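You operate a simulated robot arm through the tools that you are given. There is no shell and no other tool. Be economical: measure what you need, move in short steps, check, and stop when the job is done.

Carry out the task below with a simulated two-armed robot. There is one attempt and no reset: what you move stays moved.

## Task
Put the motor that the yellow card names in the trolley's nest, lower the bar and raise the lower tag.

Only the result counts: the job must be done as asked and must still hold three seconds after the hand-in. Knocking over, shifting, dropping, spilling or breaking anything else fails it.

## Robot
Two 7-joint arms with fingered hands on one trunk, on a base that drives. Base frame: it is fixed to the floor where the robot stands at the start and does not move with it; the origin is under the middle of the robot, x ahead of it, y to its left, z up. Readings come in m, rad, newtons and seconds.
The left shoulder is at the start at [0.07, 0.162, 1.196], the right one opposite. With the tool pointing down near the work surface each hand reaches from about 0.1 to 0.78 m from the robot's upright axis, wherever it stands, measured 20 degrees to its own side. Places, roughly: brake lever [1.3, -0.2, 0.9]; foam nest on the trolley [0.6, 0.1, 0.8]; lower order tag [-0.5, -1.1, 0.7]; small motor [-1, -0.75, 0.75]; trolley bar [0.6, 0.1, 0.9]; trolley bolt [0.9, -0.5, 0.8]; upper order tag [-1.2, -0.5, 1]. Payload 4 kg a hand.
The TCP of each hand is the grasp point between the finger pads, 0.026 m short of the fingertips. In the tool frame z runs along the fingers and y along their closing line. The gripper opens to 0.132 m. The gripper's body begins 0.073 m behind the TCP. The gripper is a hand of 4 fingers: y runs from the thumb to the fingers, the wrist lies at [0, 0, -0.224] in the tool frame, and closing takes about 1.5 s.
Orientation is that of the tool frame in the base frame, as a unit quaternion [x, y, z, w]. With the fingers straight down and closing along the base's y, the tool's x points along the base's -x, its y along +y and its z along -z.

## Interface
- The arms move only by the tool jog_arm. It takes "left_series", "right_series" or both (then of equal length, played together; a hand with none holds still); each is a list of rows, each an object of numbers (a shift or turn left out is 0, a gripper value left out holds the last): "dx", "dy", "dz": the shift along the tool's x, y, z in units of 200 mm (1.0 is 200 mm); "rx", "ry", "rz": the turn, a rotation vector about the tool's x, y, z in units of 45 degrees (1.0 is 45 degrees). In form: [{"dx": .., "dy": .., "dz": .., "rx": .., "ry": .., "rz": ..}, ...]. A call has 1 to 8 rows; each row is the pose to reach, as a shift and turn from the pose commanded when the call began, along the tool's axes at that moment. "left_jaw" and "right_jaw" are, for a hand that has rows, the finger opening in m, from 0 to 0.132, set as the call begins (left out, the last holds). A call with a number of a shift or a turn outside -1 to 1 is refused whole. A row lasts 0.2 s, in which the tool goes at most 0.05 m and 0.15 rad; a call with a longer step from one row to the next is refused whole, and so is a gripper value outside its range. A pose out of reach is approached as far as the arm can. The call stops where the force on the tool passes 40 N (or 10 N more than at its start, if that is more) or the arm is blocked; 0.2 s more then pass. The fingers move at their own pace (about 0.045 m/s each) and stop on an object; they squeeze with about 31 N. The grip force told is the motor's: it shows also when the fingers shut on nothing. Time passes only in rows, and 0.2 s behind the last, so rows that repeat a pose let the fingers close. The reply holds the time, the measured pose of the TCP, the force on the tool along the base axes, the opening and the grip force, in the units named above and with some noise, with the torque about the TCP (base axes, N m) and any sound that the robot's microphone picked up.
- Cameras (640 x 400 px; columns grow to the right, rows downward): "scene" is now at [0.1101, -0.0603, 1.4147]; the picture's right is [-0.73, -0.68, 0.00], its down [-0.45, 0.48, -0.75] and it looks along [0.51, -0.55, -0.66] (base axes); focal length 214 px, centre (320, 200). "left" rides on the left gripper at [-0.073, 0.006, -0.094] in its tool frame; the picture's right is [-0.08, -1.00, 0.00], its down [0.78, -0.06, -0.62] and it looks along [0.61, -0.05, 0.79] (tool axes); focal length 230 px, centre (320, 200). "right" rides on the right gripper at [0.073, 0.006, -0.094] in its tool frame; the picture's right is [-0.08, 1.00, 0.00], its down [-0.79, -0.06, -0.62] and it looks along [-0.61, -0.05, 0.79] (tool axes); focal length 230 px, centre (320, 200). There is no depth. A picture from a camera that has moved, and an enlarged one, comes with that camera's place and axes in the base frame and with its lens.
- get_image(camera): a new picture of that camera. The clock stands still meanwhile.
- slide_trunk(by): slides the trunk up (or, below 0, down) by that many m; the arms and the scene camera ride with it, the base frame stays. It gives what a move gives, with no picture.
- drive_base(legs): drives the robot by 1 to 6 legs, each [ahead, left, turn to the left] in m, m and rad, along the robot's own axes; the way and the turn of a leg run together, so that a leg with both is an arc; at most 1.5 m and 3.142 rad a leg. The arms and the cameras ride along, it lands a little off, and it stops where it bumps. It gives what a move gives.
- finger_targets(finger1, finger2, finger3, thumb_bend, hand): sets how far each is bent, from 0 (flat) to 1 (curled in); at 0.3 the hand is open as for a grip, at 0.7 the pads meet at the TCP. One left out holds its place. A second passes; each finger stops where it meets its share of the squeeze, and holds until it gets a number again. A gripper value or a shape takes the hand back. It gives what a move gives, with no picture; readings hold the bend of each and the force on the fingers (four entries, about 0 where the hand has none), thumb and palm.
- hand_shape(shape, hand): the hand has 4 fingers and takes this shape, open, in about a second: jaw (thumb against the fingers, like two jaws); tri (thumb and two fingers); tip (a fingertip pinch); poke (one finger out to press); point (the index stretched); flat (the hand flat); cup (the hand cupped); fist (a fist). The gripper value then closes the fingers along that shape, each until it touches; the sizes above hold for jaw. It gives what a move gives, with no picture.
- turn_head(pan, tilt): turns the head with the scene camera to pan (to the left, within 1.501 rad either way) and tilt (down, from -0.506 to 1.204), counted from straight ahead of the robot. It gives what a move gives.
- enlarge(camera, box): a new picture of the part [left, top, right, bottom] of that camera's present view, enlarged. The clock stands still meanwhile.
- finish_job(): hands the job in; it is judged then, once.

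Work in short steps. Places have to be worked out from the pictures, the camera data and where the tool is seen: move nearer, look again, correct. Check each grasp and each placing, and mend what went wrong. You have 120 turns and 88 pictures in all, those below and enlarged ones among them. Open the grippers and draw the arms clear of the work before you hand the job in, unless the task says otherwise.

The tools are called after "Request:" as name(argument=value, ...) on one line, values as JSON. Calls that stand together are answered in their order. jog_arm: Moves the arms, as the interface text tells. Its arguments: {"type":"object","properties":{"left_series":{"type":"array","items":{"type":"object","properties":{"dx":{"type":"number"},"dy":{"type":"number"},"dz":{"type":"number"},"rx":{"type":"number"},"ry":{"type":"number"},"rz":{"type":"number"}}}},"left_jaw":{"type":"number"},"right_series":{"type":"array","items":{"type":"object","properties":{"dx":{"type":"number"},"dy":{"type":"number"},"dz":{"type":"number"},"rx":{"type":"number"},"ry":{"type":"number"},"rz":{"type":"number"}}}},"right_jaw":{"type":"number"}},"required":[]} The other tools are called the same way: slide_trunk (by) slides the trunk up or down; hand_shape (shape, hand) gives the hand a shape; finger_targets (finger1, finger2, finger3, thumb_bend, hand) moves the fingers one by one; drive_base (legs) drives the base; turn_head (pan, tilt) turns the head that bears the scene camera; get_image (camera) takes a picture; enlarge (camera, box) takes an enlarged picture of a part of a camera's view; finish_job () hands the job in.

At the start:

```text
clock: 0.0
left_tcp_pos: [0.567, -0.0626, 1.2019]
left_tool_rot: [-0.028, 0.999, -0.032, -0.004]
left_contact_force: [0.6, 0.2, -0.3]
left_torque: [0.0, -0.01, -0.01]
left_opening: 0.1318
left_grip_force: 0.1
left_shape: jaw
left_bend: [0.3, 0.3, 0.3, 0.3]
left_finger forces: [0.0, 0.0, 0.0, 0.0, 0.1, 0.0]
right_tcp_pos: [0.4485, -0.4981, 1.1613]
right_tool_rot: [0.001, 1.0, 0.0, -0.001]
right_contact_force: [0.4, 0.1, -0.3]
right_torque: [-0.01, 0.0, 0.01]
right_opening: 0.1318
right_grip_force: 0.0
right_shape: jaw
right_bend: [0.3, 0.3, 0.3, 0.3]
right_finger forces: [0.1, 0.0, 0.0, 0.0, 0.0, 0.0]
trunk travel left (down, up): [-0.675, 0.265]
robot x, y, heading: [0.0016, -0.0013, 0.001]
head pan, tilt: [-0.824, 0.719]
```

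scene: 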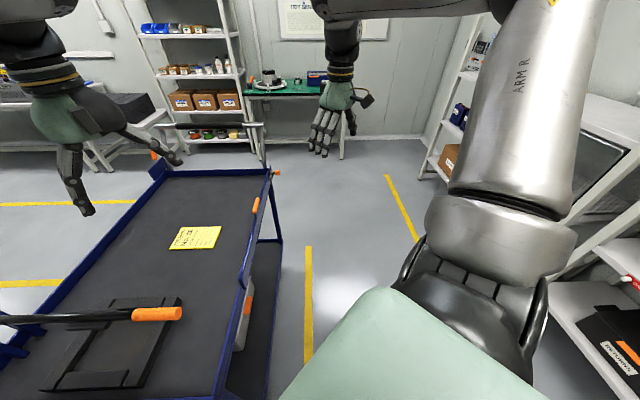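
right: 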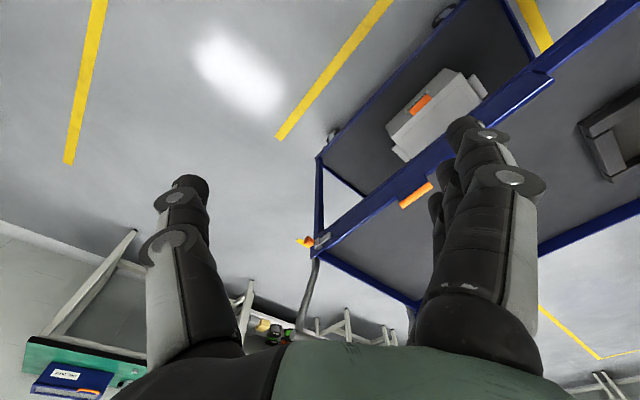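
left: 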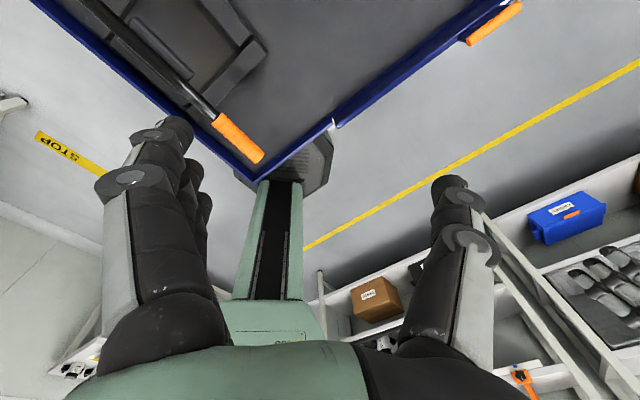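

The yellow card lies on the trolley. I enlarge it, and also look at the nest and bar.

Request:
enlarge(camera="scene", box=[160, 215, 230, 259])

Request:
enlarge(camera="scene", box=[0, 200, 320, 400])

```text
9.09 times, centred on (195, 237) of scene
camera zoom: at [0.1101, -0.0603, 1.4147], right [-0.73, -0.68, 0.0], down [-0.45, 0.48, -0.75], along [0.51, -0.55, -0.66], focal length 1950 px, centre (1456, -136)
```

zoom: 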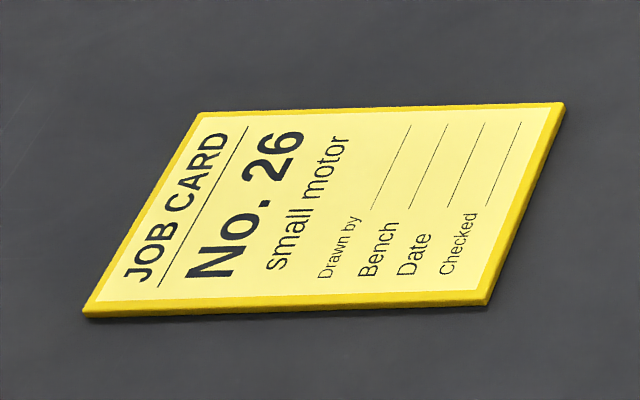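

```text
2.00 times, centred on (160, 300) of scene
camera zoom: at [0.1101, -0.0603, 1.4147], right [-0.73, -0.68, 0.0], down [-0.45, 0.48, -0.75], along [0.51, -0.55, -0.66], focal length 429 px, centre (640, 0)
```

zoom: 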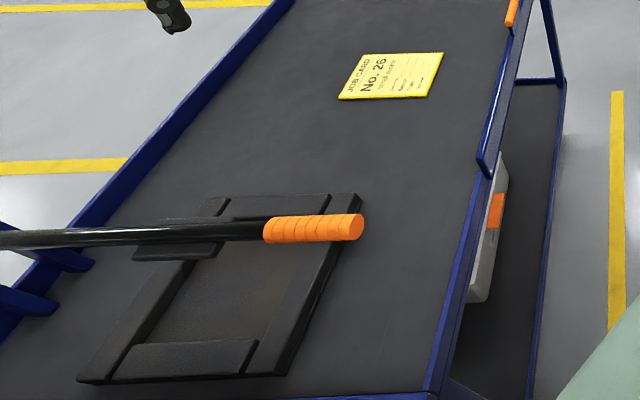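

The card says "No. 26 small motor". I look at the trolley straight ahead for the nest, bar, lever and bolt.

Request:
turn_head(pan=0.0, tilt=0.75)

Request:
get_image(camera="scene")

Request:
turn_head(pan=-1.5, tilt=0.4)

Request:
get_image(camera="scene")

```text
clock: 1.1
left_tcp_pos: [0.567, -0.0617, 1.2029]
left_tool_rot: [-0.03, 0.999, -0.034, -0.005]
left_contact_force: [-0.6, -0.9, 0.5]
left_torque: [0.01, 0.0, 0.04]
left_opening: 0.132
left_grip_force: 0.0
left_shape: jaw
left_bend: [0.3, 0.3, 0.3, 0.3]
left_finger forces: [0.0, 0.0, 0.0, 0.0, 0.0, 0.0]
right_tcp_pos: [0.4481, -0.4983, 1.1635]
right_tool_rot: [0.0, 1.0, 0.0, 0.0]
right_contact_force: [0.6, 0.0, 0.3]
right_torque: [-0.03, -0.01, 0.0]
right_opening: 0.1317
right_grip_force: 0.0
right_shape: jaw
right_bend: [0.3, 0.3, 0.3, 0.3]
right_finger forces: [0.0, 0.0, 0.0, 0.1, 0.0, 0.1]
trunk travel left (down, up): [-0.675, 0.265]
robot x, y, heading: [0.0013, -0.0006, 0.004]
head pan, tilt: [0.0, 0.75]
```

```text
82 pictures are left
camera scene: at [0.1357, 0.0013, 1.412], right [0.0, -1.0, 0.0], down [-0.68, 0.0, -0.73], along [0.73, 0.0, -0.68], focal length 214 px, centre (320, 200)
```

scene: 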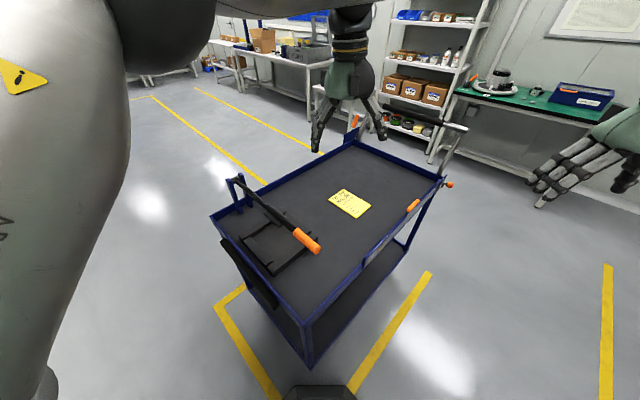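

```text
clock: 2.8
left_tcp_pos: [0.5676, -0.0615, 1.2034]
left_tool_rot: [-0.03, 0.999, -0.035, -0.004]
left_contact_force: [0.2, -0.6, -0.2]
left_torque: [0.02, 0.04, 0.03]
left_opening: 0.1318
left_grip_force: 0.0
left_shape: jaw
left_bend: [0.3, 0.3, 0.3, 0.3]
left_finger forces: [0.0, 0.1, 0.0, 0.1, 0.0, 0.0]
right_tcp_pos: [0.4493, -0.4991, 1.1631]
right_tool_rot: [-0.001, 1.0, 0.0, 0.0]
right_contact_force: [-0.5, -0.3, -0.5]
right_torque: [-0.02, -0.01, 0.0]
right_opening: 0.1319
right_grip_force: 0.0
right_shape: jaw
right_bend: [0.3, 0.3, 0.3, 0.3]
right_finger forces: [0.1, 0.0, 0.0, 0.1, 0.1, 0.0]
trunk travel left (down, up): [-0.675, 0.265]
robot x, y, heading: [-0.0001, -0.0006, -0.0]
head pan, tilt: [-1.499, 0.4]
```

```text
81 pictures are left
camera scene: at [0.0596, -0.0909, 1.4431], right [-1.0, -0.07, 0.0], down [-0.03, 0.39, -0.92], along [0.07, -0.92, -0.39], focal length 214 px, centre (320, 200)
```

scene: 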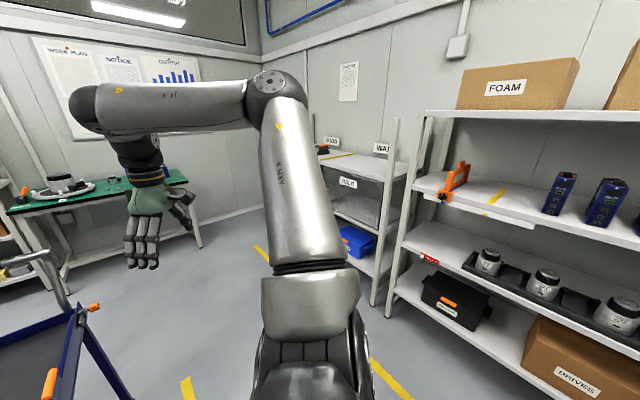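

The motors stand on a diagonal shelf to the rear right, beyond arm's reach. I turn the robot in place to face that shelf.

Request:
drive_base(legs=[[0, 0, -2.28]])

Request:
turn_head(pan=0.0, tilt=0.5)

Request:
get_image(camera="scene")

```text
clock: 8.6
left_tcp_pos: [-0.421, -0.3867, 1.2027]
left_tool_rot: [0.897, 0.44, -0.011, -0.033]
left_contact_force: [0.5, 0.6, -0.1]
left_torque: [0.01, 0.0, -0.02]
left_opening: 0.132
left_grip_force: 0.1
left_shape: jaw
left_bend: [0.3, 0.3, 0.3, 0.3]
left_finger forces: [0.0, 0.1, 0.0, 0.0, 0.1, 0.0]
right_tcp_pos: [-0.6704, -0.0087, 1.1619]
right_tool_rot: [0.911, 0.413, 0.0, 0.0]
right_contact_force: [0.8, 0.5, 0.3]
right_torque: [0.02, -0.02, -0.01]
right_opening: 0.1321
right_grip_force: 0.1
right_shape: jaw
right_bend: [0.3, 0.3, 0.3, 0.3]
right_finger forces: [0.0, 0.1, 0.1, 0.0, 0.0, 0.1]
trunk travel left (down, up): [-0.675, 0.265]
robot x, y, heading: [-0.0028, 0.0014, -2.292]
head pan, tilt: [-1.499, 0.4]
```

```text
clock: 10.2
left_tcp_pos: [-0.4208, -0.3864, 1.2033]
left_tool_rot: [0.898, 0.439, -0.011, -0.034]
left_contact_force: [0.0, 0.5, -0.5]
left_torque: [0.04, 0.05, 0.05]
left_opening: 0.132
left_grip_force: 0.0
left_shape: jaw
left_bend: [0.3, 0.3, 0.3, 0.3]
left_finger forces: [0.1, 0.0, 0.0, 0.0, 0.0, 0.0]
right_tcp_pos: [-0.6695, -0.0083, 1.1623]
right_tool_rot: [0.911, 0.413, 0.0, 0.0]
right_contact_force: [0.3, 0.6, 1.0]
right_torque: [0.01, 0.01, -0.02]
right_opening: 0.1314
right_grip_force: 0.2
right_shape: jaw
right_bend: [0.3, 0.3, 0.3, 0.3]
right_finger forces: [0.0, 0.0, 0.0, 0.0, 0.0, 0.0]
trunk travel left (down, up): [-0.675, 0.265]
robot x, y, heading: [0.0043, -0.0007, -2.293]
head pan, tilt: [0.0, 0.499]
```

```text
80 pictures are left
camera scene: at [-0.0908, -0.1044, 1.434], right [-0.75, 0.66, 0.0], down [0.32, 0.36, -0.88], along [-0.58, -0.66, -0.48], focal length 214 px, centre (320, 200)
```

scene: 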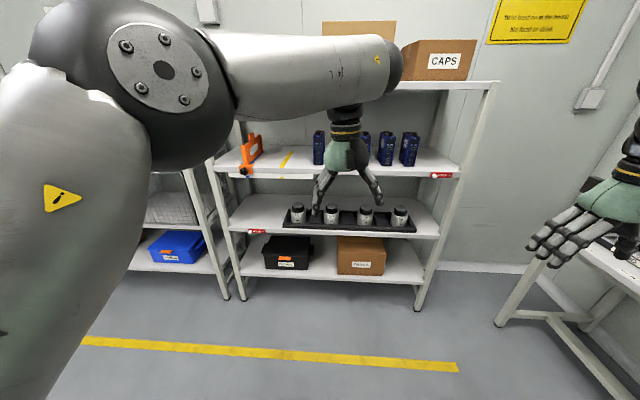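

Four small motors are in a tray on the middle shelf, with red tags on both shelf edges. I enlarge to read numbers and tags.

Request:
enlarge(camera="scene", box=[280, 195, 424, 240])

Request:
enlarge(camera="scene", box=[230, 210, 294, 250])

Request:
enlarge(camera="scene", box=[225, 120, 321, 180])

```text
4.44 times, centred on (352, 218) of scene
camera zoom: at [-0.0908, -0.1044, 1.434], right [-0.75, 0.66, 0.0], down [0.32, 0.36, -0.88], along [-0.58, -0.66, -0.48], focal length 953 px, centre (178, 122)
```

zoom: 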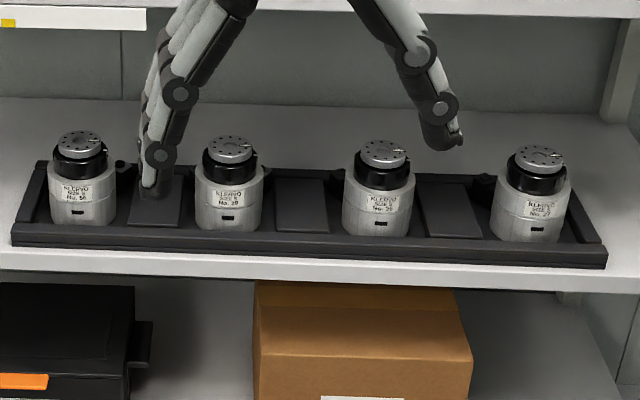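

```text
10.00 times, centred on (262, 230) of scene
camera zoom: at [-0.0908, -0.1044, 1.434], right [-0.75, 0.66, 0.0], down [0.32, 0.36, -0.88], along [-0.58, -0.66, -0.48], focal length 2145 px, centre (900, -100)
```

zoom: 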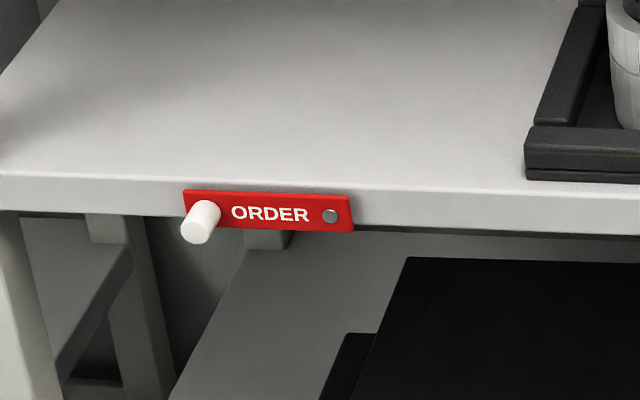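

```text
6.67 times, centred on (273, 150) of scene
camera zoom: at [-0.0908, -0.1044, 1.434], right [-0.75, 0.66, 0.0], down [0.32, 0.36, -0.88], along [-0.58, -0.66, -0.48], focal length 1430 px, centre (633, 533)
```

zoom: 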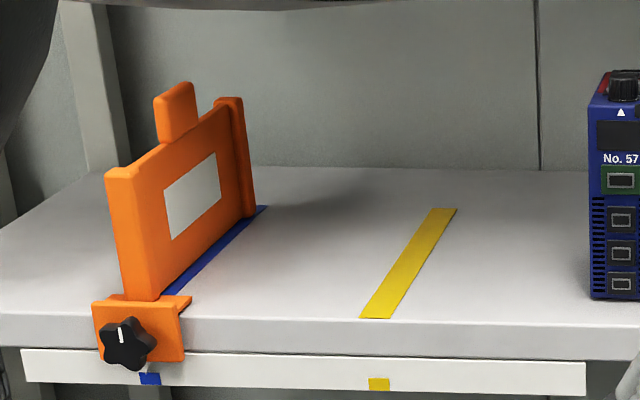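

Zoom onto the middle two motors' labels.

Request:
enlarge(camera="scene", box=[322, 230, 342, 244])

Request:
enlarge(camera="scene", box=[320, 230, 408, 250])

```text
16.00 times, centred on (332, 237) of scene
camera zoom: at [-0.0908, -0.1044, 1.434], right [-0.75, 0.66, 0.0], down [0.32, 0.36, -0.88], along [-0.58, -0.66, -0.48], focal length 3432 px, centre (128, -392)
```

zoom: 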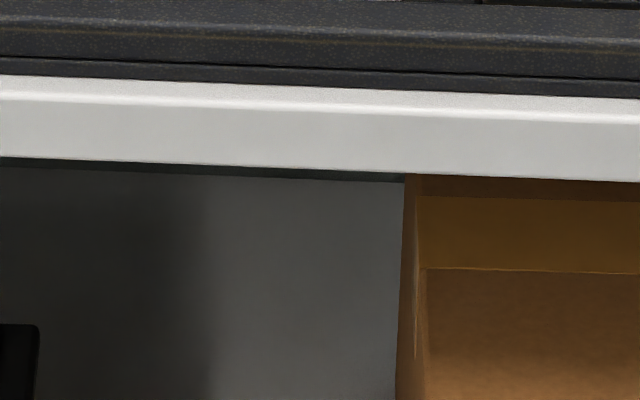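

```text
7.27 times, centred on (364, 240) of scene
camera zoom: at [-0.0908, -0.1044, 1.434], right [-0.75, 0.66, 0.0], down [0.32, 0.36, -0.88], along [-0.58, -0.66, -0.48], focal length 1560 px, centre (0, -91)
```

zoom: 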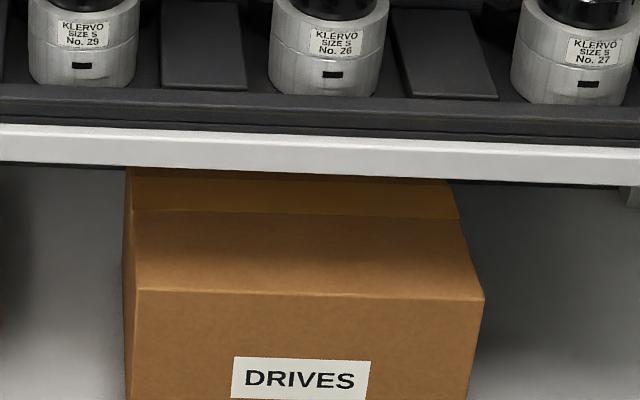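

The third looks like 26; verify with a tight zoom.

Request:
enlarge(camera="scene", box=[360, 215, 373, 223])

Request:
enlarge(camera="scene", box=[285, 202, 417, 232])

```text
16.00 times, centred on (366, 219) of scene
camera zoom: at [-0.0908, -0.1044, 1.434], right [-0.75, 0.66, 0.0], down [0.32, 0.36, -0.88], along [-0.58, -0.66, -0.48], focal length 3432 px, centre (-424, -104)
```

zoom: 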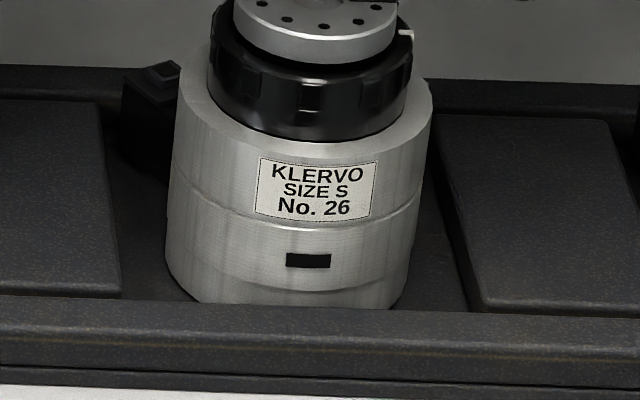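

```text
4.85 times, centred on (351, 217) of scene
camera zoom: at [-0.0908, -0.1044, 1.434], right [-0.75, 0.66, 0.0], down [0.32, 0.36, -0.88], along [-0.58, -0.66, -0.48], focal length 1040 px, centre (170, 118)
```

zoom: 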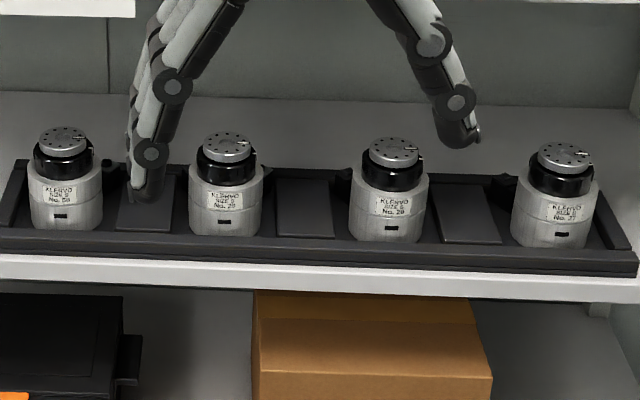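

Motor 26 is third from the left; its plug points to the back left. The lower tag pivots on its right screw with the knob at its left. I pitch both hands 45° forward-down while drawing them back, before moving nearer.

Request:
jog_arm(left_series=[{"dx": 0.15, "ry": -0.17}, {"dx": 0.3, "ry": -0.34}, {"dx": 0.45, "ry": -0.51}, {"dx": 0.6, "ry": -0.68}, {"dx": 0.75, "ry": -0.85}, {"dx": 0.9, "ry": -1.0}], right_series=[{"dx": 0.1, "ry": -0.17}, {"dx": 0.2, "ry": -0.34}, {"dx": 0.3, "ry": -0.51}, {"dx": 0.4, "ry": -0.68}, {"dx": 0.5, "ry": -0.85}, {"dx": 0.6, "ry": -1.0}])

```text
clock: 11.6
left_tcp_pos: [-0.3077, -0.243, 1.2043]
left_tool_rot: [0.825, 0.418, -0.355, 0.138]
left_contact_force: [0.7, 0.9, 0.7]
left_torque: [-0.03, 0.0, -0.02]
left_opening: 0.132
left_grip_force: 0.0
left_shape: jaw
left_bend: [0.3, 0.3, 0.3, 0.3]
left_finger forces: [0.0, 0.1, 0.1, 0.0, 0.0, 0.0]
right_tcp_pos: [-0.5894, 0.0854, 1.1634]
right_tool_rot: [0.841, 0.381, -0.351, 0.16]
right_contact_force: [0.4, -0.5, 0.3]
right_torque: [-0.01, 0.02, 0.03]
right_opening: 0.1317
right_grip_force: 0.0
right_shape: jaw
right_bend: [0.3, 0.3, 0.3, 0.3]
right_finger forces: [0.0, 0.0, 0.0, 0.0, 0.0, 0.0]
trunk travel left (down, up): [-0.675, 0.265]
robot x, y, heading: [-0.0003, 0.0023, -2.291]
head pan, tilt: [0.0, 0.499]
```

Tool z now points forward-down at 45°. Now align with the shelf and drive 0.45 m nearer, then look.

Request:
drive_base(legs=[[0, 0, -0.055], [0.45, 0, 0]])

Request:
turn_head(pan=-0.3, tilt=0.75)

Request:
get_image(camera="scene")

Request:
get_image(camera="right")

```text
clock: 14.7
left_tcp_pos: [-0.6355, -0.5465, 1.2034]
left_tool_rot: [0.837, 0.395, -0.357, 0.127]
left_contact_force: [-0.3, 0.7, -0.4]
left_torque: [0.03, 0.01, 0.02]
left_opening: 0.1318
left_grip_force: 0.0
left_shape: jaw
left_bend: [0.3, 0.3, 0.3, 0.3]
left_finger forces: [0.0, 0.0, 0.0, 0.0, 0.0, 0.0]
right_tcp_pos: [-0.8967, -0.2023, 1.1626]
right_tool_rot: [0.852, 0.358, -0.352, 0.148]
right_contact_force: [-0.2, 0.3, -0.2]
right_torque: [-0.02, -0.04, 0.01]
right_opening: 0.1321
right_grip_force: 0.0
right_shape: jaw
right_bend: [0.3, 0.3, 0.3, 0.3]
right_finger forces: [0.1, 0.0, 0.0, 0.0, 0.1, 0.0]
trunk travel left (down, up): [-0.675, 0.265]
robot x, y, heading: [-0.3108, -0.3175, -2.346]
head pan, tilt: [0.0, 0.499]
```

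```text
clock: 15.5
left_tcp_pos: [-0.635, -0.5502, 1.2001]
left_tool_rot: [0.837, 0.398, -0.353, 0.13]
left_contact_force: [0.0, -0.7, 0.6]
left_torque: [0.01, -0.04, 0.02]
left_opening: 0.1317
left_grip_force: 0.1
left_shape: jaw
left_bend: [0.3, 0.3, 0.3, 0.3]
left_finger forces: [0.0, 0.1, 0.0, 0.0, 0.0, 0.0]
right_tcp_pos: [-0.8973, -0.2013, 1.1634]
right_tool_rot: [0.852, 0.358, -0.353, 0.148]
right_contact_force: [0.0, 0.9, -0.5]
right_torque: [0.01, 0.02, 0.01]
right_opening: 0.1319
right_grip_force: 0.0
right_shape: jaw
right_bend: [0.3, 0.3, 0.3, 0.3]
right_finger forces: [0.1, 0.1, 0.1, 0.0, 0.1, 0.1]
trunk travel left (down, up): [-0.675, 0.265]
robot x, y, heading: [-0.3135, -0.3177, -2.35]
head pan, tilt: [-0.3, 0.75]
```

```text
72 pictures are left
camera scene: at [-0.4143, -0.4034, 1.4208], right [-0.59, 0.81, 0.0], down [0.49, 0.36, -0.8], along [-0.64, -0.47, -0.6], focal length 214 px, centre (320, 200)
```

scene: 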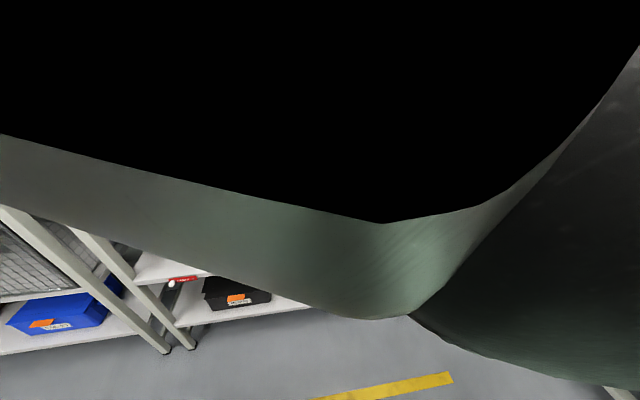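

```text
71 pictures are left
camera right: at [-0.8104, -0.1233, 1.1778], right [0.67, -0.74, 0.05], down [-0.13, -0.04, 0.99], along [-0.73, -0.67, -0.12], focal length 230 px, centre (320, 200)
```

right: 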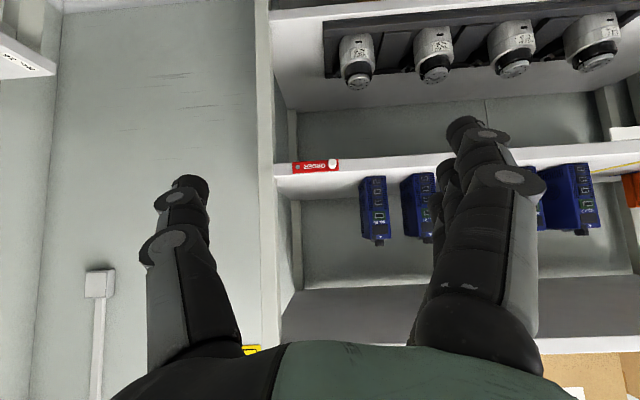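

The left arm blocks the head view. I estimate motor 26 at about (-0.98,-0.71,0.75) and the tag knob at about (-0.44,-1.11,0.69). I move the left hand left and down, and the right hand down.

Request:
jog_arm(left_series=[{"dx": 0.115, "dy": 0.166, "dz": 0.115}, {"dx": 0.23, "dy": 0.33, "dz": 0.23}, {"dx": 0.35, "dy": 0.5, "dz": 0.35}, {"dx": 0.46, "dy": 0.66, "dz": 0.46}, {"dx": 0.58, "dy": 0.83, "dz": 0.58}, {"dx": 0.7, "dy": 1.0, "dz": 0.7}], right_series=[{"dx": 0.115, "dy": 0.1, "dz": 0.115}, {"dx": 0.23, "dy": 0.2, "dz": 0.23}, {"dx": 0.35, "dy": 0.3, "dz": 0.35}, {"dx": 0.46, "dy": 0.4, "dz": 0.46}, {"dx": 0.58, "dy": 0.5, "dz": 0.58}, {"dx": 0.7, "dy": 0.6, "dz": 0.7}])

Request:
get_image(camera="right")

Request:
get_image(camera="scene")

```text
clock: 16.9
left_tcp_pos: [-0.5719, -0.6796, 0.9819]
left_tool_rot: [0.838, 0.396, -0.354, 0.127]
left_contact_force: [-0.4, -0.1, 0.3]
left_torque: [0.03, 0.01, -0.03]
left_opening: 0.1318
left_grip_force: 0.1
left_shape: jaw
left_bend: [0.3, 0.3, 0.3, 0.3]
left_finger forces: [0.0, 0.0, 0.0, 0.0, 0.0, 0.0]
left hand out of reach, approached as far as the arm can: row 3, 4, 5, 6
right_tcp_pos: [-0.8833, -0.2185, 1.1302]
right_tool_rot: [0.853, 0.357, -0.351, 0.147]
right_contact_force: [-0.3, 0.1, 0.1]
right_torque: [0.02, -0.03, 0.02]
right_opening: 0.132
right_grip_force: 0.1
right_shape: jaw
right_bend: [0.3, 0.3, 0.3, 0.3]
right_finger forces: [0.1, 0.1, 0.0, 0.0, 0.0, 0.0]
right hand out of reach, approached as far as the arm can: row 2, 3, 4, 5, 6
trunk travel left (down, up): [-0.675, 0.265]
robot x, y, heading: [-0.3117, -0.3195, -2.345]
head pan, tilt: [-0.3, 0.75]
```

```text
70 pictures are left
camera right: at [-0.7978, -0.1386, 1.1454], right [0.67, -0.74, 0.05], down [-0.13, -0.04, 0.99], along [-0.73, -0.67, -0.12], focal length 230 px, centre (320, 200)
```

right: 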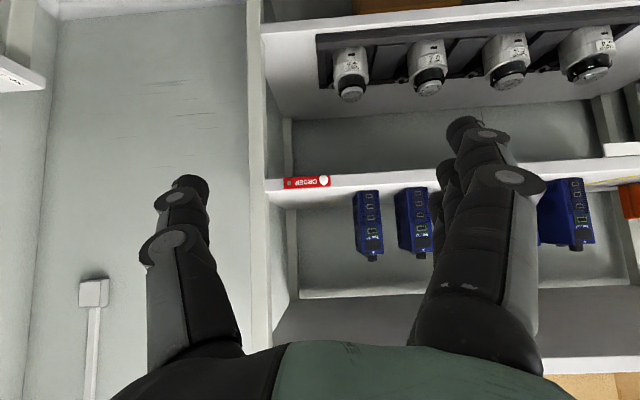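

```text
69 pictures are left
camera scene: at [-0.4196, -0.394, 1.4118], right [-0.47, 0.88, 0.0], down [0.6, 0.32, -0.73], along [-0.64, -0.35, -0.68], focal length 214 px, centre (320, 200)
```

scene: 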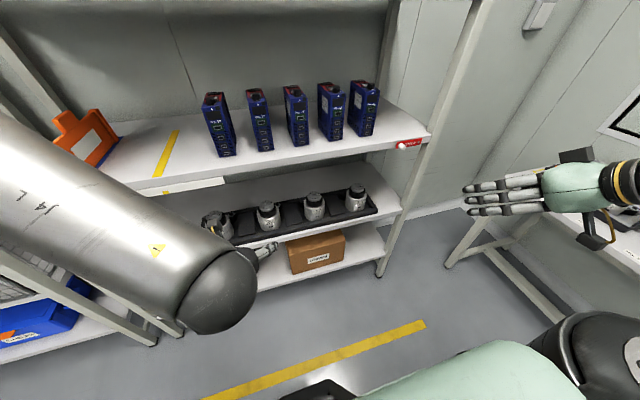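

The arms are too folded for this height. Lowering the trunk 0.25 m puts the shoulders nearer to shelf level.

Request:
slide_trunk(by=-0.25)

Request:
jog_arm(left_series=[{"dy": 0.15}, {"dy": 0.3}, {"dy": 0.5}, {"dy": 0.7}, {"dy": 0.85}, {"dy": 1.0}], right_series=[{"dy": 0.2}, {"dy": 0.4}, {"dy": 0.6}, {"dy": 0.8}, {"dy": 0.9}, {"dy": 0.9}])

Request:
get_image(camera="scene")

Request:
get_image(camera="right")

```text
clock: 19.5
left_tcp_pos: [-0.5717, -0.6768, 0.7348]
left_tool_rot: [0.837, 0.395, -0.356, 0.128]
left_contact_force: [0.0, -1.3, -0.3]
left_torque: [-0.01, -0.01, -0.02]
left_opening: 0.1319
left_grip_force: 0.0
left_shape: jaw
left_bend: [0.3, 0.3, 0.3, 0.3]
left_finger forces: [0.0, 0.1, 0.0, 0.0, 0.0, 0.1]
right_tcp_pos: [-0.8814, -0.2148, 0.8804]
right_tool_rot: [0.852, 0.358, -0.353, 0.148]
right_contact_force: [-0.8, 0.6, -0.4]
right_torque: [-0.02, 0.0, -0.02]
right_opening: 0.1318
right_grip_force: 0.1
right_shape: jaw
right_bend: [0.3, 0.3, 0.3, 0.3]
right_finger forces: [0.1, 0.0, 0.1, 0.0, 0.0, 0.1]
trunk travel left (down, up): [-0.425, 0.515]
robot x, y, heading: [-0.3132, -0.3138, -2.35]
head pan, tilt: [-0.3, 0.75]
```

```text
clock: 21.1
left_tcp_pos: [-0.4554, -0.8618, 0.709]
left_tool_rot: [0.835, 0.393, -0.362, 0.132]
left_contact_force: [-0.3, 0.9, 0.0]
left_torque: [-0.01, 0.02, 0.0]
left_opening: 0.1319
left_grip_force: 0.0
left_shape: jaw
left_bend: [0.3, 0.3, 0.3, 0.3]
left_finger forces: [0.1, 0.0, 0.0, 0.1, 0.2, 0.0]
left hand out of reach, approached as far as the arm can: row 1, 2, 3, 4, 5, 6
right_tcp_pos: [-0.858, -0.3197, 0.9329]
right_tool_rot: [0.873, 0.341, -0.321, 0.14]
right_contact_force: [0.9, 0.0, 0.1]
right_torque: [-0.02, -0.01, 0.0]
right_opening: 0.1316
right_grip_force: 0.0
right_shape: jaw
right_bend: [0.3, 0.3, 0.3, 0.3]
right_finger forces: [0.0, 0.0, 0.0, 0.1, 0.0, 0.0]
right hand out of reach, approached as far as the arm can: row 1, 2, 3, 4, 5, 6
trunk travel left (down, up): [-0.425, 0.515]
robot x, y, heading: [-0.3143, -0.3151, -2.347]
head pan, tilt: [-0.3, 0.75]
stopped in row 6 (right hand): the arm was blocked; the commanded pose is now the measured one
```

```text
68 pictures are left
camera scene: at [-0.4162, -0.3915, 1.1621], right [-0.47, 0.88, 0.0], down [0.6, 0.32, -0.73], along [-0.64, -0.35, -0.68], focal length 214 px, centre (320, 200)
```

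scene: 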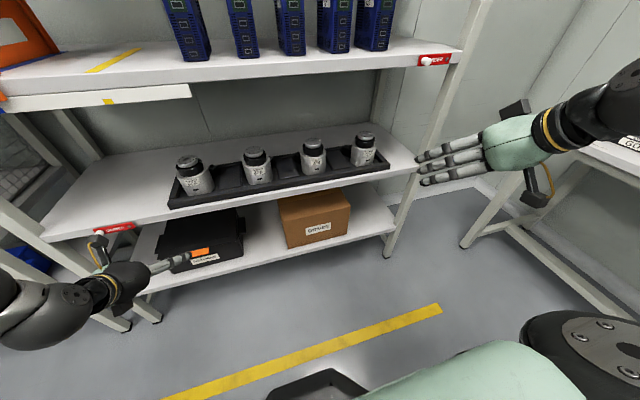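

```text
67 pictures are left
camera right: at [-0.7699, -0.2437, 0.9553], right [0.64, -0.77, 0.08], down [-0.2, -0.07, 0.98], along [-0.74, -0.64, -0.19], focal length 230 px, centre (320, 200)
```

right: 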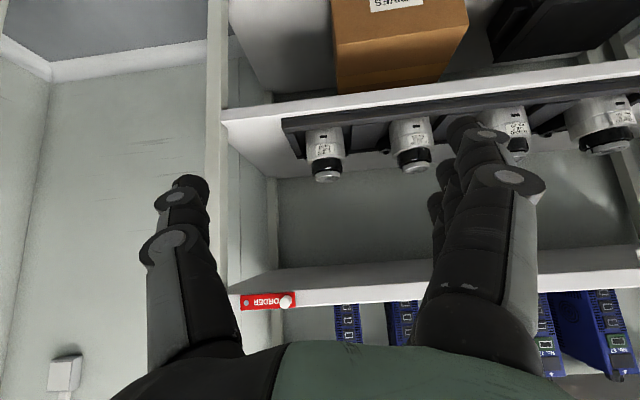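

The scene view is now clear; motor 26 is third from left, about (-0.99,-0.73,0.74). I bring the right hand forward and down to just before the shelf edge, in line with the motor.

Request:
jog_arm(right_series=[{"dx": -0.035, "dy": 0.13, "dz": 0.14}, {"dx": -0.07, "dy": 0.27, "dz": 0.28}, {"dx": -0.1, "dy": 0.4, "dz": 0.42}, {"dx": -0.14, "dy": 0.54, "dz": 0.57}, {"dx": -0.18, "dy": 0.68, "dz": 0.71}, {"dx": -0.21, "dy": 0.81, "dz": 0.85}, {"dx": -0.25, "dy": 0.95, "dz": 1.0}])

Request:
turn_head(pan=-0.3, tilt=0.6)

Request:
get_image(camera="scene")

Request:
get_image(camera="right")

```text
clock: 22.7
left_tcp_pos: [-0.4561, -0.8618, 0.7081]
left_tool_rot: [0.835, 0.394, -0.361, 0.132]
left_contact_force: [0.0, -0.4, 0.3]
left_torque: [-0.01, 0.05, 0.01]
left_opening: 0.132
left_grip_force: 0.1
left_shape: jaw
left_bend: [0.3, 0.3, 0.3, 0.3]
left_finger forces: [0.0, 0.1, 0.0, 0.1, 0.0, 0.1]
right_tcp_pos: [-0.8487, -0.5769, 0.8153]
right_tool_rot: [0.873, 0.34, -0.321, 0.139]
right_contact_force: [0.9, 0.7, 0.8]
right_torque: [0.01, -0.01, 0.0]
right_opening: 0.1319
right_grip_force: 0.0
right_shape: jaw
right_bend: [0.3, 0.3, 0.3, 0.3]
right_finger forces: [0.0, 0.0, 0.0, 0.0, 0.0, 0.0]
right hand out of reach, approached as far as the arm can: row 1, 2
trunk travel left (down, up): [-0.425, 0.515]
robot x, y, heading: [-0.3113, -0.3187, -2.347]
head pan, tilt: [-0.3, 0.75]
```

```text
clock: 23.4
left_tcp_pos: [-0.4545, -0.8612, 0.7099]
left_tool_rot: [0.835, 0.393, -0.362, 0.132]
left_contact_force: [-0.7, 0.2, -0.1]
left_torque: [-0.01, 0.02, 0.0]
left_opening: 0.1319
left_grip_force: 0.0
left_shape: jaw
left_bend: [0.3, 0.3, 0.3, 0.3]
left_finger forces: [0.0, 0.1, 0.0, 0.0, 0.0, 0.0]
right_tcp_pos: [-0.8504, -0.576, 0.8165]
right_tool_rot: [0.872, 0.341, -0.321, 0.141]
right_contact_force: [0.3, 0.1, -0.3]
right_torque: [0.01, 0.02, -0.02]
right_opening: 0.1318
right_grip_force: 0.1
right_shape: jaw
right_bend: [0.3, 0.3, 0.3, 0.3]
right_finger forces: [0.0, 0.0, 0.0, 0.0, 0.0, 0.1]
trunk travel left (down, up): [-0.425, 0.515]
robot x, y, heading: [-0.311, -0.3201, -2.349]
head pan, tilt: [-0.3, 0.6]
```

```text
66 pictures are left
camera scene: at [-0.422, -0.394, 1.1748], right [-0.47, 0.88, 0.0], down [0.5, 0.27, -0.82], along [-0.73, -0.39, -0.57], focal length 214 px, centre (320, 200)
```

scene: 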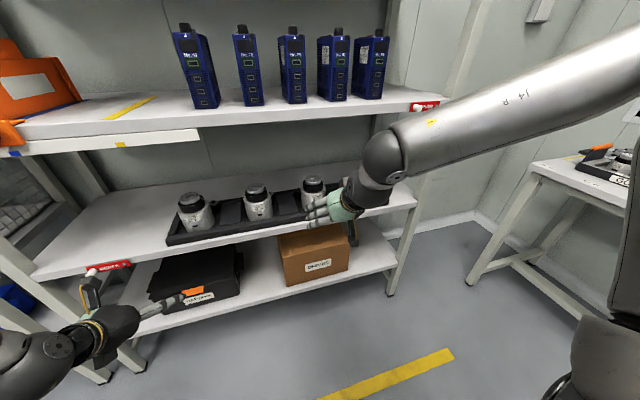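

```text
65 pictures are left
camera right: at [-0.7619, -0.5007, 0.8393], right [0.64, -0.77, 0.08], down [-0.2, -0.07, 0.98], along [-0.74, -0.64, -0.19], focal length 230 px, centre (320, 200)
```

right: 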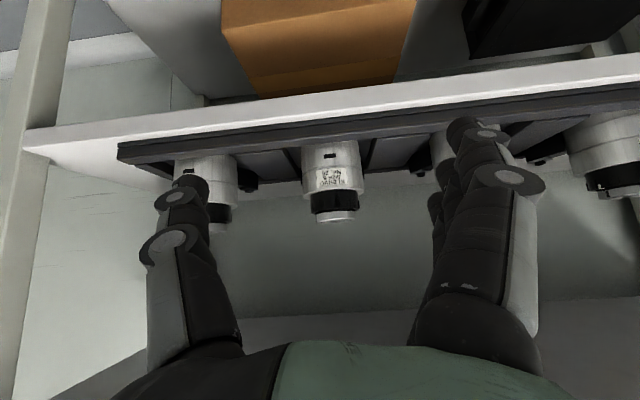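

Motor 26 is nearly centred between the fingers, at about (-0.998,-0.734), body z≈0.69–0.75. I advance about 60% of the way around it.

Request:
jog_arm(right_series=[{"dx": -0.07, "dy": 0.01, "dz": 0.12}, {"dx": -0.14, "dy": 0.02, "dz": 0.24}, {"dx": -0.21, "dy": 0.03, "dz": 0.36}, {"dx": -0.28, "dy": 0.04, "dz": 0.48}, {"dx": -0.34, "dy": 0.05, "dz": 0.58}])

Request:
get_image(camera="right")

Request:
enlarge(camera="scene", box=[240, 130, 400, 230])

```text
clock: 24.6
left_tcp_pos: [-0.4565, -0.8612, 0.7082]
left_tool_rot: [0.836, 0.393, -0.361, 0.131]
left_contact_force: [0.2, 1.1, -0.6]
left_torque: [-0.02, 0.0, 0.0]
left_opening: 0.1323
left_grip_force: 0.1
left_shape: jaw
left_bend: [0.3, 0.3, 0.3, 0.3]
left_finger forces: [0.0, 0.1, 0.0, 0.0, 0.0, 0.0]
right_tcp_pos: [-0.934, -0.6732, 0.7751]
right_tool_rot: [0.873, 0.341, -0.32, 0.141]
right_contact_force: [-1.2, -0.5, 0.0]
right_torque: [-0.02, -0.01, -0.01]
right_opening: 0.132
right_grip_force: 0.1
right_shape: jaw
right_bend: [0.3, 0.3, 0.3, 0.3]
right_finger forces: [0.1, 0.0, 0.0, 0.1, 0.0, 0.0]
trunk travel left (down, up): [-0.425, 0.515]
robot x, y, heading: [-0.3148, -0.3203, -2.347]
head pan, tilt: [-0.3, 0.6]
```

```text
64 pictures are left
camera right: at [-0.8467, -0.5973, 0.7984], right [0.64, -0.77, 0.08], down [-0.2, -0.07, 0.98], along [-0.74, -0.64, -0.19], focal length 230 px, centre (320, 200)
```

right: 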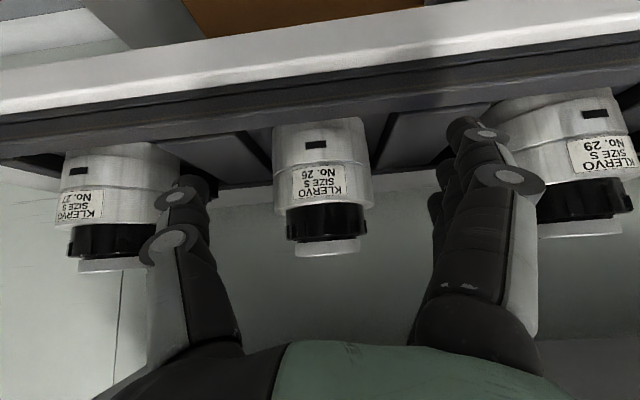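

```text
4.00 times, centred on (320, 180) of scene
camera zoom: at [-0.4226, -0.3944, 1.1748], right [-0.47, 0.88, 0.0], down [0.5, 0.27, -0.82], along [-0.73, -0.39, -0.57], focal length 858 px, centre (320, 280)
```

zoom: 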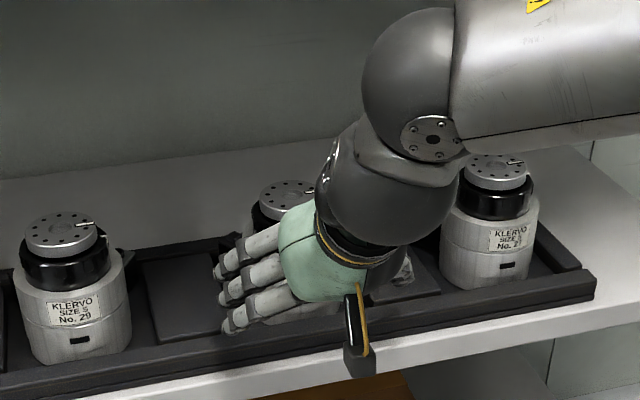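

Label confirms No. 26 and it's centred. I advance the last 0.09 m.

Request:
jog_arm(right_series=[{"dx": -0.05, "dz": 0.1}, {"dx": -0.1, "dz": 0.21}, {"dx": -0.15, "dz": 0.32}, {"dx": -0.2, "dz": 0.42}])

Request:
get_image(camera="right")

```text
clock: 25.6
left_tcp_pos: [-0.4546, -0.8607, 0.7081]
left_tool_rot: [0.836, 0.393, -0.361, 0.131]
left_contact_force: [-0.4, -0.4, 0.4]
left_torque: [0.01, -0.03, -0.01]
left_opening: 0.132
left_grip_force: 0.1
left_shape: jaw
left_bend: [0.3, 0.3, 0.3, 0.3]
left_finger forces: [0.1, 0.0, 0.0, 0.1, 0.0, 0.1]
right_tcp_pos: [-0.9951, -0.6999, 0.7472]
right_tool_rot: [0.872, 0.342, -0.321, 0.142]
right_contact_force: [0.7, 0.0, 0.9]
right_torque: [-0.04, -0.02, 0.09]
right_opening: 0.1319
right_grip_force: 0.1
right_shape: jaw
right_bend: [0.3, 0.3, 0.29, 0.3]
right_finger forces: [0.1, 0.0, 0.9, 0.1, 0.1, 0.0]
right hand out of reach, approached as far as the arm can: row 3, 4
trunk travel left (down, up): [-0.425, 0.515]
robot x, y, heading: [-0.3099, -0.3149, -2.348]
head pan, tilt: [-0.3, 0.6]
```

```text
62 pictures are left
camera right: at [-0.9069, -0.6255, 0.7699], right [0.64, -0.76, 0.08], down [-0.2, -0.07, 0.98], along [-0.74, -0.64, -0.19], focal length 230 px, centre (320, 200)
```

right: 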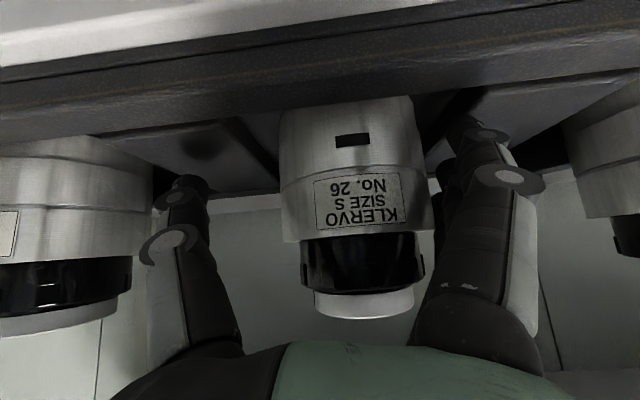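

The arm ran out of reach and slid to the right, brushing a finger against the motor. I back out along the approach line and then drive the base 0.1 m nearer.

Request:
jog_arm(right_series=[{"dx": 0.08, "dz": -0.16}, {"dx": 0.15, "dz": -0.3}, {"dx": 0.22, "dz": -0.45}, {"dx": 0.3, "dz": -0.6}, {"dx": 0.38, "dz": -0.75}, {"dx": 0.46, "dz": -0.9}])

Request:
drive_base(legs=[[0.09, 0, 0]])

Request:
get_image(camera="right")

```text
clock: 27.0
left_tcp_pos: [-0.4546, -0.8601, 0.7086]
left_tool_rot: [0.835, 0.392, -0.362, 0.131]
left_contact_force: [0.3, 0.2, 0.5]
left_torque: [-0.01, -0.03, -0.02]
left_opening: 0.1318
left_grip_force: 0.0
left_shape: jaw
left_bend: [0.3, 0.3, 0.3, 0.3]
left_finger forces: [0.0, 0.0, 0.1, 0.1, 0.0, 0.0]
right_tcp_pos: [-0.8593, -0.567, 0.8251]
right_tool_rot: [0.873, 0.34, -0.32, 0.14]
right_contact_force: [0.3, 0.2, 0.3]
right_torque: [0.01, -0.01, 0.02]
right_opening: 0.1318
right_grip_force: 0.0
right_shape: jaw
right_bend: [0.3, 0.3, 0.3, 0.3]
right_finger forces: [0.1, 0.0, 0.0, 0.1, 0.1, 0.1]
trunk travel left (down, up): [-0.425, 0.515]
robot x, y, heading: [-0.3098, -0.3196, -2.35]
head pan, tilt: [-0.3, 0.6]
```

```text
clock: 28.1
left_tcp_pos: [-0.5193, -0.9255, 0.708]
left_tool_rot: [0.835, 0.392, -0.362, 0.131]
left_contact_force: [-0.1, 0.1, -0.2]
left_torque: [0.02, -0.02, 0.0]
left_opening: 0.1319
left_grip_force: 0.1
left_shape: jaw
left_bend: [0.3, 0.3, 0.3, 0.3]
left_finger forces: [0.0, 0.0, 0.0, 0.0, 0.0, 0.0]
right_tcp_pos: [-0.9238, -0.6331, 0.8245]
right_tool_rot: [0.873, 0.341, -0.32, 0.14]
right_contact_force: [0.3, 0.1, 0.3]
right_torque: [0.01, 0.03, 0.04]
right_opening: 0.1318
right_grip_force: 0.1
right_shape: jaw
right_bend: [0.3, 0.3, 0.3, 0.3]
right_finger forces: [0.0, 0.0, 0.0, 0.0, 0.0, 0.1]
trunk travel left (down, up): [-0.425, 0.515]
robot x, y, heading: [-0.3748, -0.3801, -2.341]
head pan, tilt: [-0.3, 0.6]
```

```text
61 pictures are left
camera right: at [-0.8356, -0.5583, 0.8474], right [0.64, -0.77, 0.08], down [-0.2, -0.07, 0.98], along [-0.74, -0.64, -0.19], focal length 230 px, centre (320, 200)
```

right: 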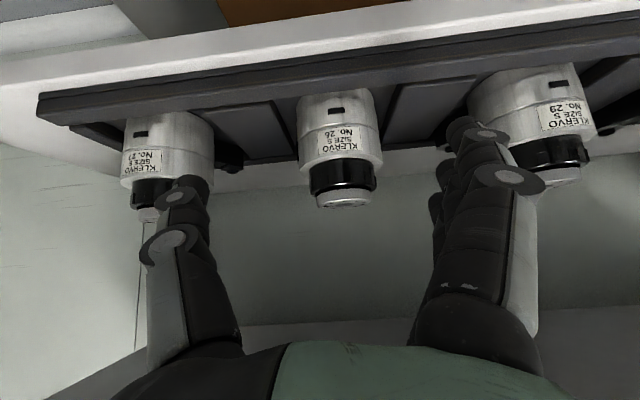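

Motor still at (-0.999,-0.734). I first shift left 2 cm, then advance around it.

Request:
jog_arm(right_series=[{"dy": 0.105}, {"dx": -0.04, "dy": 0.105, "dz": 0.16}, {"dx": -0.08, "dy": 0.105, "dz": 0.33}, {"dx": -0.12, "dy": 0.105, "dz": 0.5}, {"dx": -0.15, "dy": 0.105, "dz": 0.62}, {"dx": -0.17, "dy": 0.105, "dz": 0.725}])

Request:
get_image(camera="right")

```text
clock: 29.5
left_tcp_pos: [-0.5184, -0.9248, 0.7091]
left_tool_rot: [0.835, 0.393, -0.362, 0.132]
left_contact_force: [0.3, 0.6, -0.1]
left_torque: [0.03, -0.01, -0.01]
left_opening: 0.1319
left_grip_force: 0.1
left_shape: jaw
left_bend: [0.3, 0.3, 0.3, 0.3]
left_finger forces: [0.0, 0.0, 0.0, 0.0, 0.0, 0.0]
right_tcp_pos: [-0.9969, -0.7325, 0.7392]
right_tool_rot: [0.872, 0.341, -0.321, 0.141]
right_contact_force: [-0.5, -0.7, 2.0]
right_torque: [-0.14, -0.13, -0.03]
right_opening: 0.1319
right_grip_force: 0.1
right_shape: jaw
right_bend: [0.29, 0.3, 0.3, 0.3]
right_finger forces: [2.3, 0.0, 0.0, 0.1, 0.0, 0.0]
trunk travel left (down, up): [-0.425, 0.515]
robot x, y, heading: [-0.3733, -0.3779, -2.348]
head pan, tilt: [-0.3, 0.6]
```

```text
60 pictures are left
camera right: at [-0.9078, -0.6577, 0.7621], right [0.64, -0.76, 0.08], down [-0.2, -0.06, 0.98], along [-0.74, -0.64, -0.19], focal length 230 px, centre (320, 200)
```

right: 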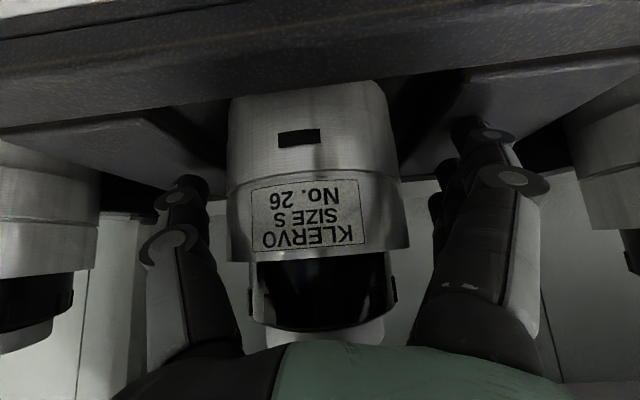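

Well centred; a slight upward touch (2 N) on finger 1 suggests the tray pad. I lift 6 mm and close.

Request:
jog_arm(right_series=[{"dx": -0.02, "dz": -0.023}, {"dx": -0.02, "dz": -0.023}, {"dx": -0.02, "dz": -0.023}, {"dx": -0.02, "dz": -0.023}, {"dx": -0.02, "dz": -0.023}, {"dx": -0.02, "dz": -0.023}, {"dx": -0.02, "dz": -0.023}], right_jaw=0.06)

Request:
get_image(camera="right")

```text
clock: 31.1
left_tcp_pos: [-0.5193, -0.9247, 0.7072]
left_tool_rot: [0.835, 0.393, -0.361, 0.132]
left_contact_force: [0.3, -0.3, -0.2]
left_torque: [-0.01, 0.0, -0.02]
left_opening: 0.1319
left_grip_force: 0.1
left_shape: jaw
left_bend: [0.3, 0.3, 0.3, 0.3]
left_finger forces: [0.0, 0.1, 0.1, 0.0, 0.0, 0.1]
right_tcp_pos: [-0.9967, -0.7327, 0.7431]
right_tool_rot: [0.873, 0.341, -0.32, 0.14]
right_contact_force: [-3.2, 4.2, 0.1]
right_torque: [0.14, 0.01, -0.27]
right_opening: 0.081
right_grip_force: 31.2
right_shape: jaw
right_bend: [0.72, 0.71, 0.72, 0.67]
right_finger forces: [8.8, 8.9, 8.9, 0.0, 32.1, 0.1]
trunk travel left (down, up): [-0.425, 0.515]
robot x, y, heading: [-0.3769, -0.3793, -2.347]
head pan, tilt: [-0.3, 0.6]
```

```text
59 pictures are left
camera right: at [-0.9082, -0.6568, 0.7668], right [0.64, -0.77, 0.08], down [-0.2, -0.07, 0.98], along [-0.74, -0.64, -0.19], focal length 230 px, centre (320, 200)
```

right: 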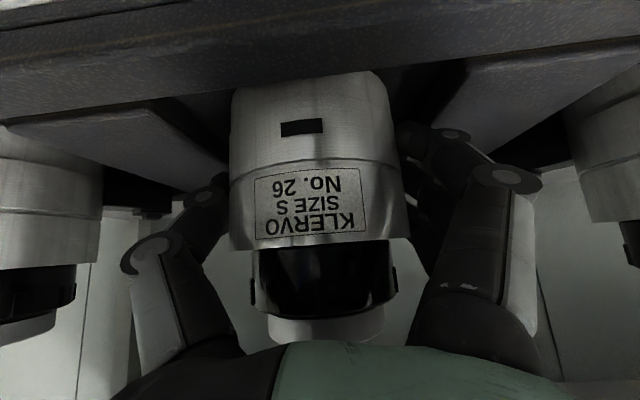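

Firm grip (0.081 m, 31 N). I lift straight up 5 cm and check.

Request:
jog_arm(right_series=[{"dx": -0.04, "dz": -0.047}, {"dx": -0.08, "dz": -0.094}, {"dx": -0.12, "dz": -0.14}, {"dx": -0.165, "dz": -0.19}])

Request:
get_image(camera="right")

Request:
get_image(camera="scene")

```text
clock: 32.1
left_tcp_pos: [-0.5195, -0.9247, 0.7077]
left_tool_rot: [0.835, 0.393, -0.361, 0.133]
left_contact_force: [-0.8, 0.1, -0.6]
left_torque: [0.02, -0.04, 0.03]
left_opening: 0.132
left_grip_force: 0.1
left_shape: jaw
left_bend: [0.3, 0.3, 0.3, 0.3]
left_finger forces: [0.0, 0.0, 0.0, 0.0, 0.0, 0.0]
right_tcp_pos: [-0.9968, -0.7334, 0.7943]
right_tool_rot: [0.873, 0.343, -0.318, 0.14]
right_contact_force: [0.4, -0.2, -15.0]
right_torque: [0.13, -0.2, 0.0]
right_opening: 0.081
right_grip_force: 31.2
right_shape: jaw
right_bend: [0.71, 0.71, 0.71, 0.67]
right_finger forces: [10.8, 10.5, 10.2, 0.1, 30.9, 0.1]
trunk travel left (down, up): [-0.425, 0.515]
robot x, y, heading: [-0.375, -0.3838, -2.345]
head pan, tilt: [-0.3, 0.6]
```

```text
58 pictures are left
camera right: at [-0.9085, -0.6576, 0.8171], right [0.64, -0.76, 0.08], down [-0.2, -0.07, 0.98], along [-0.74, -0.64, -0.2], focal length 230 px, centre (320, 200)
```

right: 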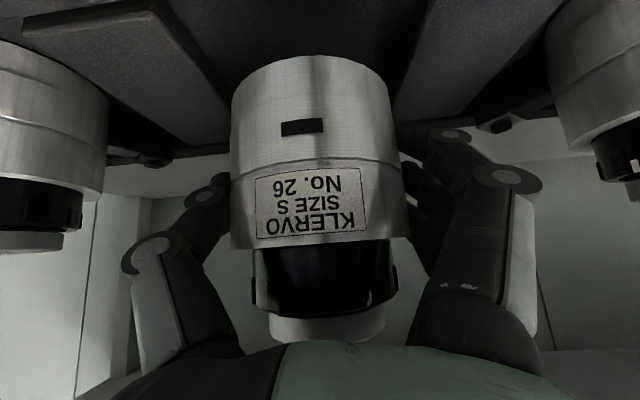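

```text
57 pictures are left
camera scene: at [-0.486, -0.4589, 1.1746], right [-0.48, 0.88, 0.0], down [0.5, 0.27, -0.82], along [-0.73, -0.39, -0.57], focal length 214 px, centre (320, 200)
```

scene: 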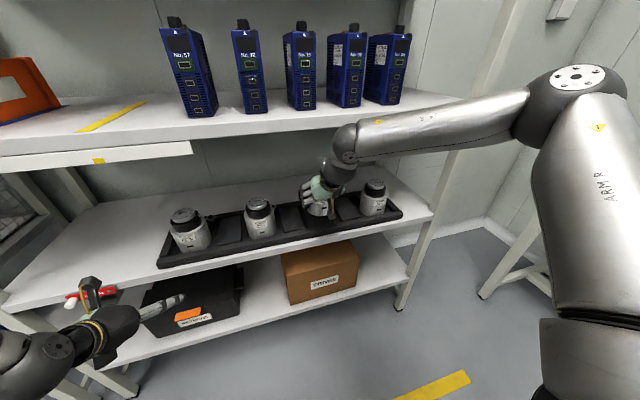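

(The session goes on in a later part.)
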